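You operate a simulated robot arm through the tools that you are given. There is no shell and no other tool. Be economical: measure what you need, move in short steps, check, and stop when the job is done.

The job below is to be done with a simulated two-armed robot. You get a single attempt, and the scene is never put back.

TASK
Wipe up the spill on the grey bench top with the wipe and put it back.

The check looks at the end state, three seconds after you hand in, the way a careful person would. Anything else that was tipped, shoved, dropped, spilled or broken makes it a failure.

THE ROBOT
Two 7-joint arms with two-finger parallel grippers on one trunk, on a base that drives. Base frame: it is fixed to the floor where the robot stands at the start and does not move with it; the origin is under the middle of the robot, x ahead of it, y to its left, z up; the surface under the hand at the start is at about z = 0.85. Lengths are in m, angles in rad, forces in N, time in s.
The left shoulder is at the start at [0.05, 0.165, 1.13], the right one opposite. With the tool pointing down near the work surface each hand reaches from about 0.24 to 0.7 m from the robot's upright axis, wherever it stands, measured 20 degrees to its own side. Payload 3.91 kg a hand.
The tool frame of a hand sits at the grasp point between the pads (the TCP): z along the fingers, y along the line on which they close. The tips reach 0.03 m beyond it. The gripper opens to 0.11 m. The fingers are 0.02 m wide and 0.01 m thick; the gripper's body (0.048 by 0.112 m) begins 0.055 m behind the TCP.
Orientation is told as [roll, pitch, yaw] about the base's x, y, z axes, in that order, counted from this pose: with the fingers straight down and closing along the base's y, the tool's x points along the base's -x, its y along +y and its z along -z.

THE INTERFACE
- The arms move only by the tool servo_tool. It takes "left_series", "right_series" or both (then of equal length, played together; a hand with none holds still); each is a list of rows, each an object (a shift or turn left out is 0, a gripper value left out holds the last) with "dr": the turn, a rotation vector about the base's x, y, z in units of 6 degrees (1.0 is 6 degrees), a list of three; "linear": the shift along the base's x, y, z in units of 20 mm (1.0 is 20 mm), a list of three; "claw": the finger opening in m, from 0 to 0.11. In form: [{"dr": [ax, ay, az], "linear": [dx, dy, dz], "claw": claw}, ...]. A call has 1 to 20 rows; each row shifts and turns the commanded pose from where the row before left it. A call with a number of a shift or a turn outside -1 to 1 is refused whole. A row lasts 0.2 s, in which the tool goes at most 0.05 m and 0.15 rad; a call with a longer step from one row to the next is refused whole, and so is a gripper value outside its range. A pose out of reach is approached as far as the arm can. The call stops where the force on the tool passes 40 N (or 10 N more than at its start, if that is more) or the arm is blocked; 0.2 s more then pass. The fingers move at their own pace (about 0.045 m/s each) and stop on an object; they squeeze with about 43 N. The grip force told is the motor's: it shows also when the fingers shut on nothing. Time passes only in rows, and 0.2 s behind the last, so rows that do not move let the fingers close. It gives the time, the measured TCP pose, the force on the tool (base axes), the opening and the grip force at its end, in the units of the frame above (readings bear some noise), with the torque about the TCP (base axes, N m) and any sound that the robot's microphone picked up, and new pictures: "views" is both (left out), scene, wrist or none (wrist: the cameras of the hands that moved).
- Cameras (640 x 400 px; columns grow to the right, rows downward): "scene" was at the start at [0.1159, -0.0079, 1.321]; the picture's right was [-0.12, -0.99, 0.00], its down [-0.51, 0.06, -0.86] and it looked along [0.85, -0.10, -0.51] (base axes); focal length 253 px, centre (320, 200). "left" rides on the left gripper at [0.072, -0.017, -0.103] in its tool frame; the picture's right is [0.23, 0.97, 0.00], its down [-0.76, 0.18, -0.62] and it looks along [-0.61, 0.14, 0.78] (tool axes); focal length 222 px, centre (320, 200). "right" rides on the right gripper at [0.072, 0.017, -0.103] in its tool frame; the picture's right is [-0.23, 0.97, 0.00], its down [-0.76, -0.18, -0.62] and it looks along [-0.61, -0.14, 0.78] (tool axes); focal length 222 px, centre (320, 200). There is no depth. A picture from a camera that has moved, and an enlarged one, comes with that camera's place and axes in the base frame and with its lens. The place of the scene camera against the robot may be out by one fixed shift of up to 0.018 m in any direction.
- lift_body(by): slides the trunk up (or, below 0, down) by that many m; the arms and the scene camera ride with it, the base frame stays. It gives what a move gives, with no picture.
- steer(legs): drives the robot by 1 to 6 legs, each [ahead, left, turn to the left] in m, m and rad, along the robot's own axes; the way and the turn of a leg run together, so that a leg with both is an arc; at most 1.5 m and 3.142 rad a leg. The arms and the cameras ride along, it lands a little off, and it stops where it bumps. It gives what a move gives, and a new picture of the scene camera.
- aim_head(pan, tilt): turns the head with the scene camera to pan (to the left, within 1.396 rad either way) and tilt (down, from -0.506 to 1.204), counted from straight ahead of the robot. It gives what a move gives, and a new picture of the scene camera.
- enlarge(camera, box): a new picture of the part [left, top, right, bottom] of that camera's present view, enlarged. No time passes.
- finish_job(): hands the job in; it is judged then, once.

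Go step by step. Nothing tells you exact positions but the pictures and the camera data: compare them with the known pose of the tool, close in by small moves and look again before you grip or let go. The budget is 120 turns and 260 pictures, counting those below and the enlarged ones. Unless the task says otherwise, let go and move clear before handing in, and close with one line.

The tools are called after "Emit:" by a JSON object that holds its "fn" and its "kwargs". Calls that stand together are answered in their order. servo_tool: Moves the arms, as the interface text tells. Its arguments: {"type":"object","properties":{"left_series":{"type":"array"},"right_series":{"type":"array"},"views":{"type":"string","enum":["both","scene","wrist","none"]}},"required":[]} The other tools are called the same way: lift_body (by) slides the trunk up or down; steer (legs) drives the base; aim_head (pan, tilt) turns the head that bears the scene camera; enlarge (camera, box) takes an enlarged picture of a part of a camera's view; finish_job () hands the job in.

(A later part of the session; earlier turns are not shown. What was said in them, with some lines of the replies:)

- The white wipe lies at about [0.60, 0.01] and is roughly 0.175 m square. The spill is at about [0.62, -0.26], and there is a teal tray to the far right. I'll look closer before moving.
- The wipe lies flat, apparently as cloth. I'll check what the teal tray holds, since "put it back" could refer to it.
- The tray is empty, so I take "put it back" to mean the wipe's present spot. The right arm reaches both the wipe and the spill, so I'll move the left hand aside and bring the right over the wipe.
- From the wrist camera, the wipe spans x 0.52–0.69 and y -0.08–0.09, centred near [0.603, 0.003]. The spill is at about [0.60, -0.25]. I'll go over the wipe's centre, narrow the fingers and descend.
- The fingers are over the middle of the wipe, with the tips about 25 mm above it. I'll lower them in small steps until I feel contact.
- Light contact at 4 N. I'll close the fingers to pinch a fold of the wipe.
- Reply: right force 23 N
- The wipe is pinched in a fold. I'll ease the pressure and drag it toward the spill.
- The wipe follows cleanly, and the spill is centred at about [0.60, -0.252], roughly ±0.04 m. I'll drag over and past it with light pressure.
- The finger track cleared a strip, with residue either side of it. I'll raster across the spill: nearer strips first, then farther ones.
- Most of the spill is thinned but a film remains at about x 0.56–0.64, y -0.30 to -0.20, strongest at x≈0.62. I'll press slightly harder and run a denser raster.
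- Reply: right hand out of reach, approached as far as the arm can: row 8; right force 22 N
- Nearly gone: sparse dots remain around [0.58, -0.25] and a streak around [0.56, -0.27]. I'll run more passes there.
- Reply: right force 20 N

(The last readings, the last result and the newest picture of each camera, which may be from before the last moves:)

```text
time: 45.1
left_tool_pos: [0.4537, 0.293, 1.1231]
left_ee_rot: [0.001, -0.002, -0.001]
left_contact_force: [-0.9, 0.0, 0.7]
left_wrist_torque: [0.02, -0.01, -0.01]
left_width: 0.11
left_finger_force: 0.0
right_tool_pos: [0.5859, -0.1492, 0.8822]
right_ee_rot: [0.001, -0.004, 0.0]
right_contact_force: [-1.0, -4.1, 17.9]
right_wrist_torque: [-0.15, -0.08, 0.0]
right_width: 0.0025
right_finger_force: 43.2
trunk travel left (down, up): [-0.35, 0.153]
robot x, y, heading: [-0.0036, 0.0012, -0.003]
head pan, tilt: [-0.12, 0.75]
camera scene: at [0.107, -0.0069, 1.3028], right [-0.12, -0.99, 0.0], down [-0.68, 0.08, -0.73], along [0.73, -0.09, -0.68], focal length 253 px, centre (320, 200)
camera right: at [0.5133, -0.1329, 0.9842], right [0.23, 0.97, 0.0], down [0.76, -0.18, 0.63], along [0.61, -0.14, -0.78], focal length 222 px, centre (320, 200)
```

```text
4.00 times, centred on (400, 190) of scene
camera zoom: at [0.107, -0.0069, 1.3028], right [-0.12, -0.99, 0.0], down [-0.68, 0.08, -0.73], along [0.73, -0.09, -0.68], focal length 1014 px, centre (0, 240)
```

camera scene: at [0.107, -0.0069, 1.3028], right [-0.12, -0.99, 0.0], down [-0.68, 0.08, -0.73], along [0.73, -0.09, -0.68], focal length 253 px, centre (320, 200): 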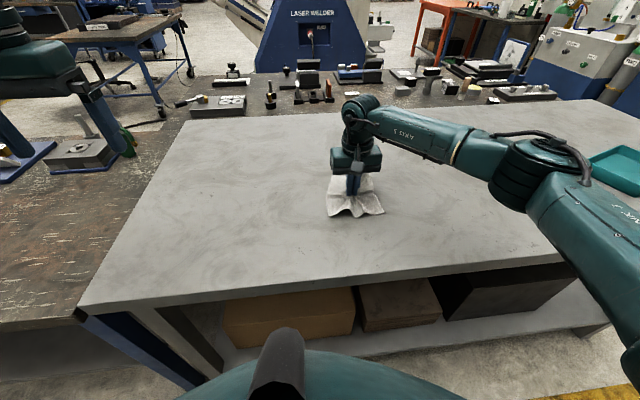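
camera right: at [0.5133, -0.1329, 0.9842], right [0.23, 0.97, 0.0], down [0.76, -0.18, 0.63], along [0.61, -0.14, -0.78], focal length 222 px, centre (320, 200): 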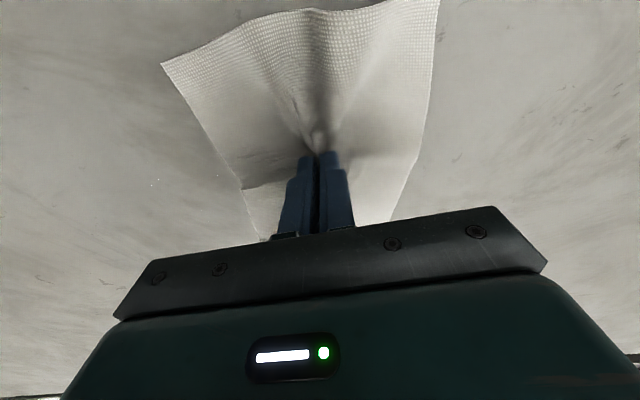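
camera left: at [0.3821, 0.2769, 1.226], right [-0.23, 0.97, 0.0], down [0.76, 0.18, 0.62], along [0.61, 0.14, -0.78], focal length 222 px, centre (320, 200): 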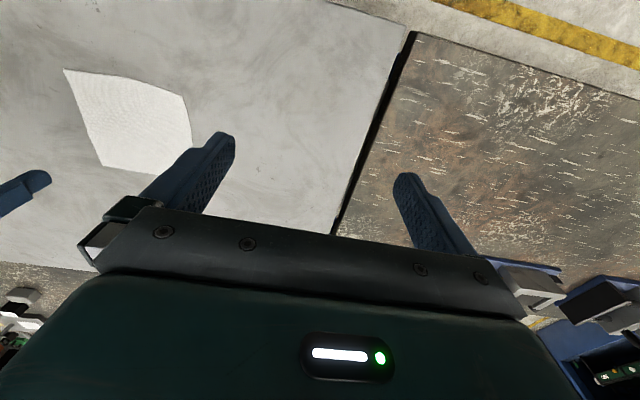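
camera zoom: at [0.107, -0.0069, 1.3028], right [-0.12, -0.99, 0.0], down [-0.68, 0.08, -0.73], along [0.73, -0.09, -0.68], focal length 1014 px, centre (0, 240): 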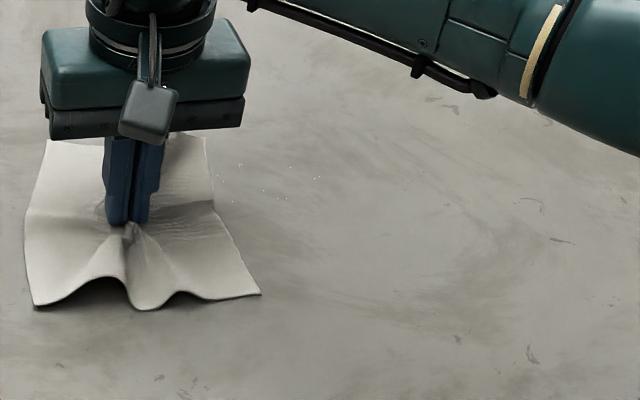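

Only a few tiny glints remain, at about x 0.577 in the wrist view and about 0.615 in the scene view. I'll do one more full raster over x 0.575–0.635.

Emit:
{"fn": "servo_tool", "kwargs": {"right_series": [{"linear": [-0.5, -1, 0]}, {"linear": [0, -1, 0]}, {"linear": [0, -1, 0]}, {"linear": [0, -1, 0]}, {"linear": [0, -1, 0]}, {"linear": [0, -1, 0]}, {"linear": [0, -1, 0]}, {"linear": [0, -1, 0]}, {"linear": [0.5, 0, 0]}, {"linear": [0, 1, 0]}, {"linear": [0, 1, 0]}, {"linear": [0, 1, 0]}, {"linear": [0, 1, 0]}, {"linear": [0, 1, 0]}, {"linear": [0, 1, 0]}, {"linear": [0.5, 0, 0]}, {}], "views": "none"}}

Emit:
{"fn": "servo_tool", "kwargs": {"right_series": [{"linear": [0, -1, 0]}, {"linear": [0, -1, 0]}, {"linear": [0, -1, 0]}, {"linear": [0, -1, 0]}, {"linear": [0, -1, 0]}, {"linear": [0, -1, 0]}, {"linear": [0.5, 0, 0]}, {"linear": [0, 1, 0]}, {"linear": [0, 1, 0]}, {"linear": [0, 1, 0]}, {"linear": [0, 1, 0]}, {"linear": [0, 1, 0]}, {"linear": [0, 1, 0]}, {"linear": [0.5, 0, 0]}], "views": "none"}}

Emit:
{"fn": "servo_tool", "kwargs": {"right_series": [{"linear": [0, -1, 0]}, {"linear": [0, -1, 0]}, {"linear": [0, -1, 0]}, {"linear": [0, -1, 0]}, {"linear": [0, -1, 0]}, {"linear": [0, -1, 0]}, {"linear": [0.5, 0, 0]}, {"linear": [0, 1, 0]}, {"linear": [0, 1, 0]}, {"linear": [0, 1, 0]}, {"linear": [0, 1, 0]}, {"linear": [0, 1, 0]}, {"linear": [0, 1, 0]}, {"linear": [-0.5, 1, 0]}, {"linear": [-0.5, 1, 0]}, {"linear": [-0.3, 1, 0]}, {"linear": [0, 1, 0]}, {"linear": [0, 1, 0]}, {}], "views": "both"}}

Emit:
{"fn": "enlarge", "kwargs": {"camera": "right", "box": [0, 60, 240, 240]}}

Emit:
{"fn": "enlarge", "kwargs": {"camera": "scene", "box": [320, 140, 480, 240]}}

```text
time: 48.7
left_tool_pos: [0.452, 0.2943, 1.1239]
left_ee_rot: [-0.003, -0.004, 0.0]
left_contact_force: [1.1, 0.4, 0.5]
left_wrist_torque: [-0.05, 0.0, -0.02]
left_width: 0.11
left_finger_force: 0.0
right_tool_pos: [0.5933, -0.1881, 0.8819]
right_ee_rot: [0.003, -0.005, 0.006]
right_contact_force: [-6.4, 3.1, 22.5]
right_wrist_torque: [0.08, 0.16, 0.03]
right_width: 0.0027
right_finger_force: 43.0
trunk travel left (down, up): [-0.35, 0.153]
robot x, y, heading: [-0.0006, -0.0019, -0.001]
head pan, tilt: [-0.12, 0.75]
```

```text
time: 51.7
left_tool_pos: [0.4506, 0.2944, 1.1248]
left_ee_rot: [-0.001, -0.005, 0.001]
left_contact_force: [-0.3, 0.2, -0.4]
left_wrist_torque: [0.02, 0.02, 0.0]
left_width: 0.1103
left_finger_force: 0.1
right_tool_pos: [0.6156, -0.1868, 0.8827]
right_ee_rot: [0.004, -0.004, 0.004]
right_contact_force: [-6.9, 1.0, 25.7]
right_wrist_torque: [0.09, 0.18, -0.01]
right_width: 0.0024
right_finger_force: 42.2
trunk travel left (down, up): [-0.35, 0.153]
robot x, y, heading: [-0.0019, 0.003, -0.001]
head pan, tilt: [-0.12, 0.75]
```

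```text
time: 55.7
left_tool_pos: [0.4531, 0.2921, 1.1253]
left_ee_rot: [0.0, -0.001, 0.001]
left_contact_force: [0.7, 0.8, -0.8]
left_wrist_torque: [-0.02, -0.02, 0.0]
left_width: 0.1102
left_finger_force: 0.1
right_tool_pos: [0.599, -0.0889, 0.882]
right_ee_rot: [0.002, -0.005, 0.004]
right_contact_force: [-1.9, -5.7, 22.7]
right_wrist_torque: [-0.25, -0.02, -0.01]
right_width: 0.0027
right_finger_force: 42.2
trunk travel left (down, up): [-0.35, 0.153]
robot x, y, heading: [0.0002, 0.0023, -0.004]
head pan, tilt: [-0.12, 0.75]
camera scene: at [0.1064, -0.0072, 1.3029], right [-0.12, -0.99, 0.0], down [-0.68, 0.08, -0.73], along [0.73, -0.09, -0.68], focal length 253 px, centre (320, 200)
camera right: at [0.5258, -0.0731, 0.984], right [0.23, 0.97, 0.0], down [0.76, -0.18, 0.63], along [0.61, -0.14, -0.78], focal length 222 px, centre (320, 200)
```

scene: 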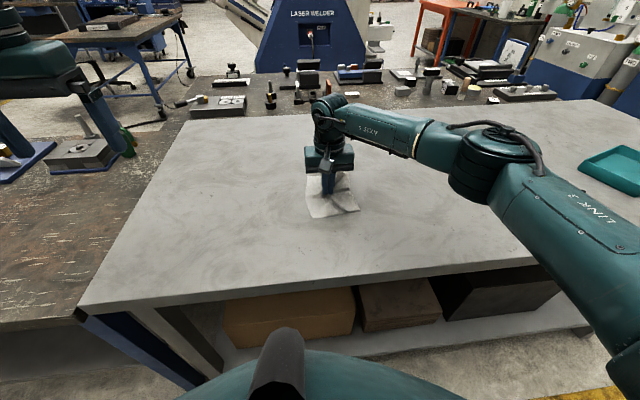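
right: 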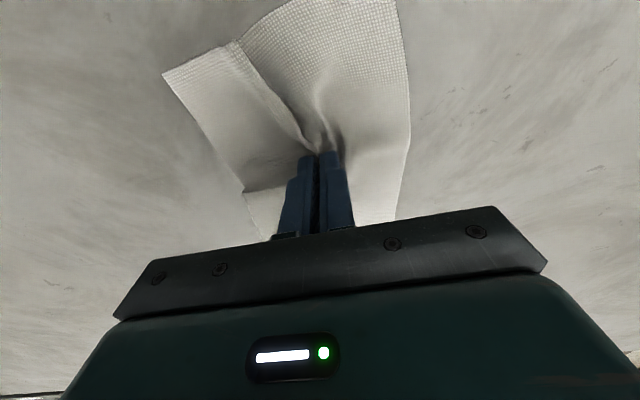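

```text
2.22 times, centred on (120, 150) of right
camera zoom: at [0.5258, -0.0731, 0.984], right [0.23, 0.97, 0.0], down [0.76, -0.18, 0.63], along [0.61, -0.14, -0.78], focal length 494 px, centre (764, 311)
```

zoom: 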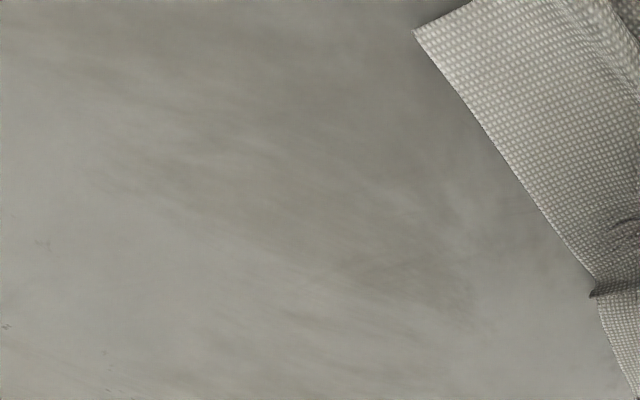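

```text
4.00 times, centred on (400, 190) of scene
camera zoom: at [0.1064, -0.0072, 1.3029], right [-0.12, -0.99, 0.0], down [-0.68, 0.08, -0.73], along [0.73, -0.09, -0.68], focal length 1014 px, centre (0, 240)
```

zoom: 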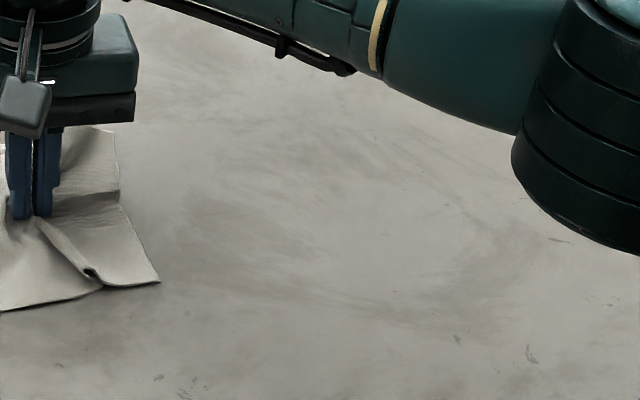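

The bench looks clean from both views. I'll drag the wipe back with lighter pressure to its original spot, [0.603, 0.004].

Emit:
{"fn": "servo_tool", "kwargs": {"right_series": [{"linear": [0, 0, 0.1]}, {"linear": [0, 1, 0]}, {"linear": [0.1, 1, 0]}, {"linear": [0, 1, 0]}, {"linear": [0, 1, 0]}, {"linear": [0.1, 0.65, 0]}, {}, {}]}}

Emit:
{"fn": "enlarge", "kwargs": {"camera": "scene", "box": [220, 130, 480, 260]}}

```text
time: 57.5
left_tool_pos: [0.4538, 0.2936, 1.1237]
left_ee_rot: [0.002, 0.001, -0.001]
left_contact_force: [0.0, 0.3, -0.5]
left_wrist_torque: [0.01, 0.02, -0.01]
left_width: 0.11
left_finger_force: 0.1
right_tool_pos: [0.6048, 0.0045, 0.8819]
right_ee_rot: [0.002, 0.0, 0.001]
right_contact_force: [-1.1, 0.4, 4.9]
right_wrist_torque: [-0.01, -0.02, -0.01]
right_width: 0.0025
right_finger_force: 42.5
trunk travel left (down, up): [-0.35, 0.153]
robot x, y, heading: [-0.0007, -0.0008, -0.0]
head pan, tilt: [-0.12, 0.75]
camera scene: at [0.1081, -0.0069, 1.3026], right [-0.12, -0.99, 0.0], down [-0.68, 0.08, -0.73], along [0.73, -0.09, -0.68], focal length 253 px, centre (320, 200)
camera right: at [0.5317, 0.0198, 0.9847], right [0.22, 0.97, 0.0], down [0.76, -0.18, 0.62], along [0.61, -0.14, -0.78], focal length 222 px, centre (320, 200)
```

scene: 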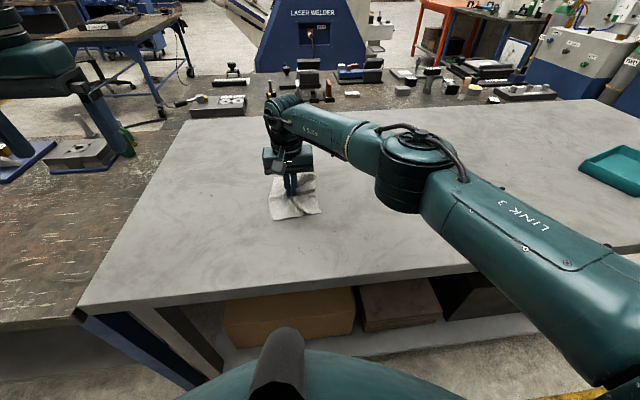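
right: 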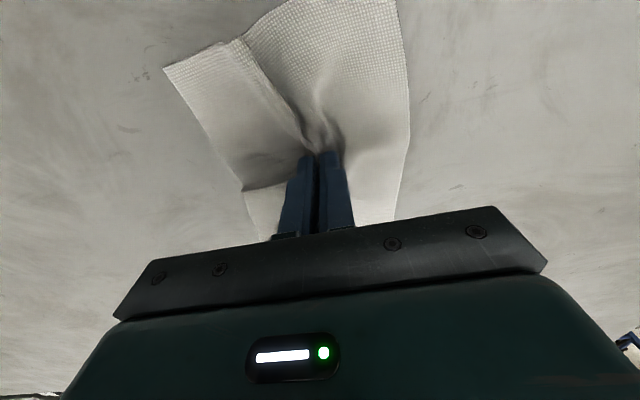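

```text
2.46 times, centred on (350, 195) of scene
camera zoom: at [0.1081, -0.0069, 1.3026], right [-0.12, -0.99, 0.0], down [-0.68, 0.08, -0.73], along [0.73, -0.09, -0.68], focal length 624 px, centre (246, 212)
```

zoom: 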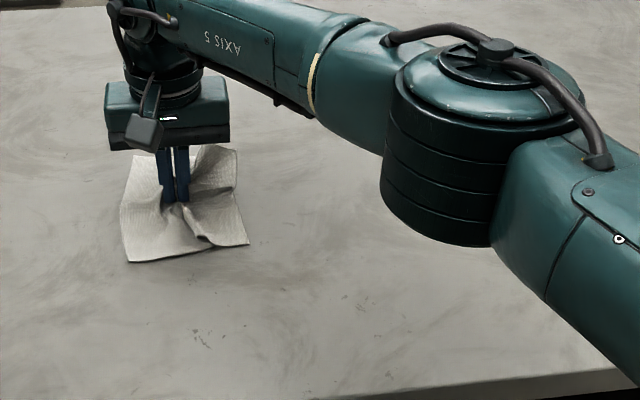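

The wipe is back in place. I'll open the fingers, which also spreads the fold, then rise straight up and move clear.

Emit:
{"fn": "servo_tool", "kwargs": {"right_series": [{"claw": 0.02}, {"claw": 0.04}, {"claw": 0.05}, {}, {}, {"linear": [0, 0, 0.3]}, {"linear": [0, 0, 0.7]}, {"linear": [0, 0, 1]}, {"linear": [0, 0, 1]}, {"linear": [0, 0, 1]}, {"linear": [0, 0, 1]}, {"linear": [0, 0, 1]}, {"linear": [0, 0, 1]}, {}]}}

Emit:
{"fn": "servo_tool", "kwargs": {"right_series": [{"linear": [-0.6, -1, 0]}, {"linear": [-0.6, -1, 0]}, {"linear": [-0.6, -1, 0]}, {"linear": [-0.6, -1, 0]}, {"linear": [-0.6, -1, 0]}, {"linear": [-0.6, -1, 0]}, {"linear": [-0.6, -1, 0]}, {"linear": [-0.6, -1, 0]}, {"linear": [-0.6, -1, 0]}, {"linear": [-0.6, -1, 0]}, {"linear": [-0.6, -1, 0]}, {"linear": [-0.6, -1, 0]}, {"linear": [-0.6, -1, 0]}, {"linear": [0, -1, 0]}, {"linear": [0, -1, 0]}, {"linear": [0, -1, 0]}, {"linear": [0, -1, 0]}, {"linear": [0, -1, 0]}, {}], "views": "scene"}}

Emit:
{"fn": "enlarge", "kwargs": {"camera": "scene", "box": [220, 130, 460, 260]}}

Emit:
{"fn": "enlarge", "kwargs": {"camera": "right", "box": [320, 40, 640, 240]}}

Emit:
{"fn": "enlarge", "kwargs": {"camera": "left", "box": [0, 40, 320, 240]}}

```text
time: 60.5
left_tool_pos: [0.4547, 0.2924, 1.1231]
left_ee_rot: [-0.001, 0.0, 0.0]
left_contact_force: [-0.4, -0.3, 0.0]
left_wrist_torque: [-0.02, -0.01, 0.03]
left_width: 0.1101
left_finger_force: 0.1
right_tool_pos: [0.6055, 0.0036, 1.0216]
right_ee_rot: [0.001, -0.002, 0.0]
right_contact_force: [0.3, 0.2, -1.1]
right_wrist_torque: [-0.01, -0.03, 0.0]
right_width: 0.0503
right_finger_force: 0.0
trunk travel left (down, up): [-0.35, 0.153]
robot x, y, heading: [0.0001, -0.002, -0.006]
head pan, tilt: [-0.12, 0.75]
camera scene: at [0.1089, -0.007, 1.3026], right [-0.12, -0.99, 0.0], down [-0.68, 0.08, -0.73], along [0.73, -0.09, -0.68], focal length 253 px, centre (320, 200)
camera right: at [0.533, 0.0202, 1.1232], right [0.23, 0.97, 0.0], down [0.76, -0.18, 0.62], along [0.61, -0.14, -0.78], focal length 222 px, centre (320, 200)
```

scene: 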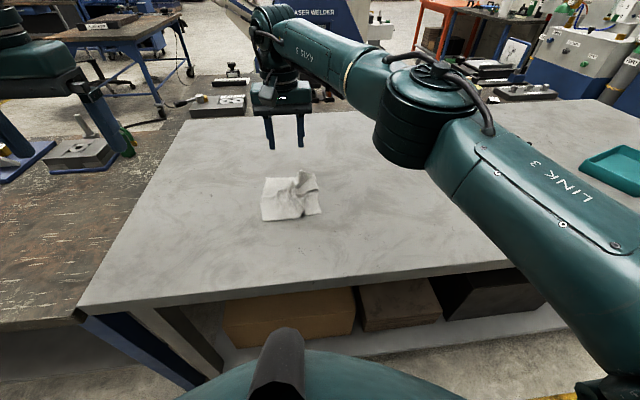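
right: 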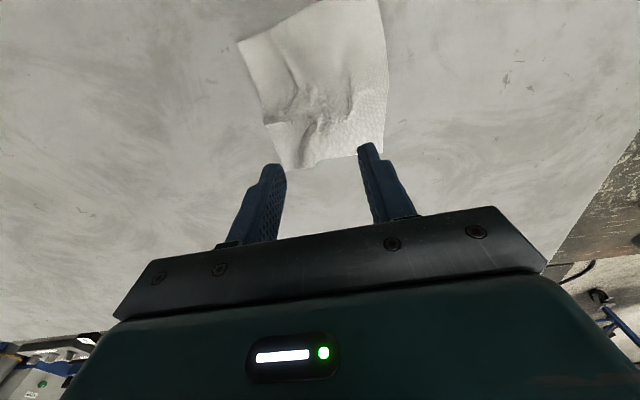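

```text
time: 64.5
left_tool_pos: [0.4561, 0.2937, 1.123]
left_ee_rot: [0.0, 0.0, -0.001]
left_contact_force: [0.2, 1.2, -0.9]
left_wrist_torque: [0.03, 0.03, 0.02]
left_width: 0.11
left_finger_force: 0.1
right_tool_pos: [0.4495, -0.3575, 1.0218]
right_ee_rot: [0.0, -0.003, 0.001]
right_contact_force: [0.1, -0.2, 0.3]
right_wrist_torque: [-0.01, -0.01, -0.02]
right_width: 0.0501
right_finger_force: 0.1
trunk travel left (down, up): [-0.35, 0.153]
robot x, y, heading: [0.0007, -0.0013, 0.001]
head pan, tilt: [-0.12, 0.75]
camera scene: at [0.1088, -0.0069, 1.3026], right [-0.12, -0.99, 0.0], down [-0.68, 0.08, -0.73], along [0.73, -0.09, -0.68], focal length 253 px, centre (320, 200)
```

scene: 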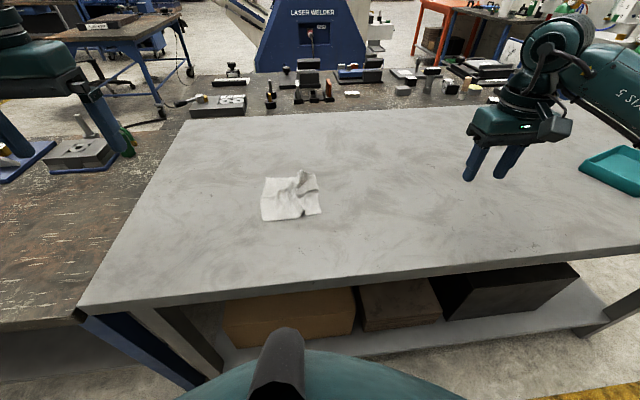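

```text
2.67 times, centred on (340, 195) of scene
camera zoom: at [0.1088, -0.0069, 1.3026], right [-0.12, -0.99, 0.0], down [-0.68, 0.08, -0.73], along [0.73, -0.09, -0.68], focal length 676 px, centre (267, 213)
```

zoom: 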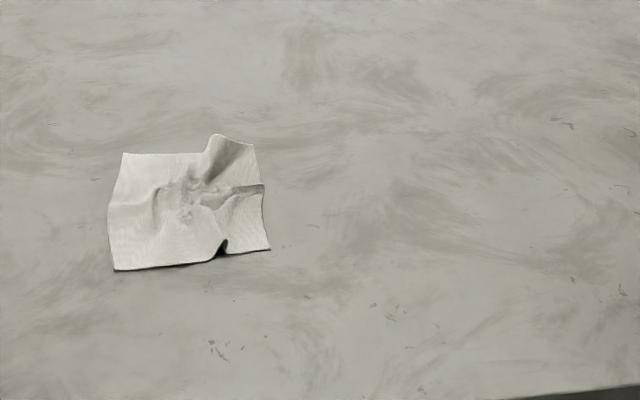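

```text
2.00 times, centred on (480, 140) of right
camera zoom: at [0.3766, -0.3414, 1.1239], right [0.23, 0.97, 0.0], down [0.76, -0.18, 0.62], along [0.61, -0.14, -0.78], focal length 444 px, centre (0, 320)
```

zoom: 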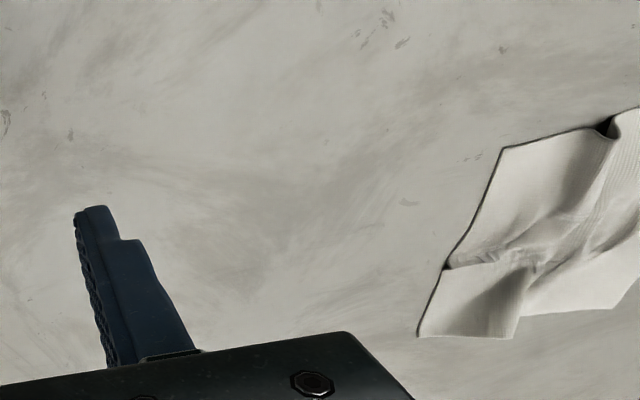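

```text
2.00 times, centred on (160, 140) of left
camera zoom: at [0.3821, 0.2765, 1.2261], right [-0.23, 0.97, 0.0], down [0.76, 0.18, 0.62], along [0.61, 0.14, -0.78], focal length 444 px, centre (640, 320)
```

zoom: 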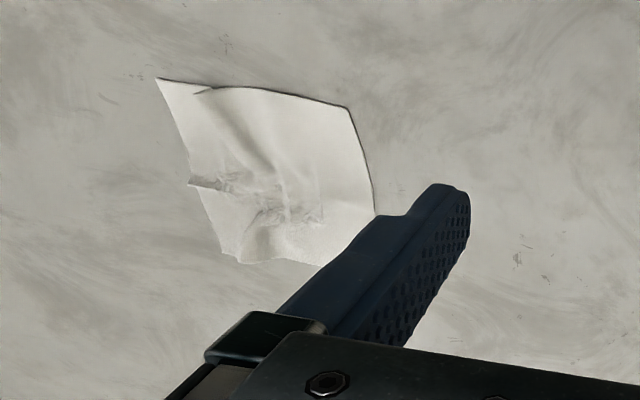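

The spill area is clean in all views, and the wipe lies back in its place, a little crumpled. Both hands are clear, so I'm handing in.

Emit:
{"fn": "finish_job", "kwargs": {}}

```text
The job is handed in.
```

I wiped up the spill and put the wipe back where it lay on the bench, within about 1 cm and a little crumpled. I saw nothing else disturbed, and both hands are clear.
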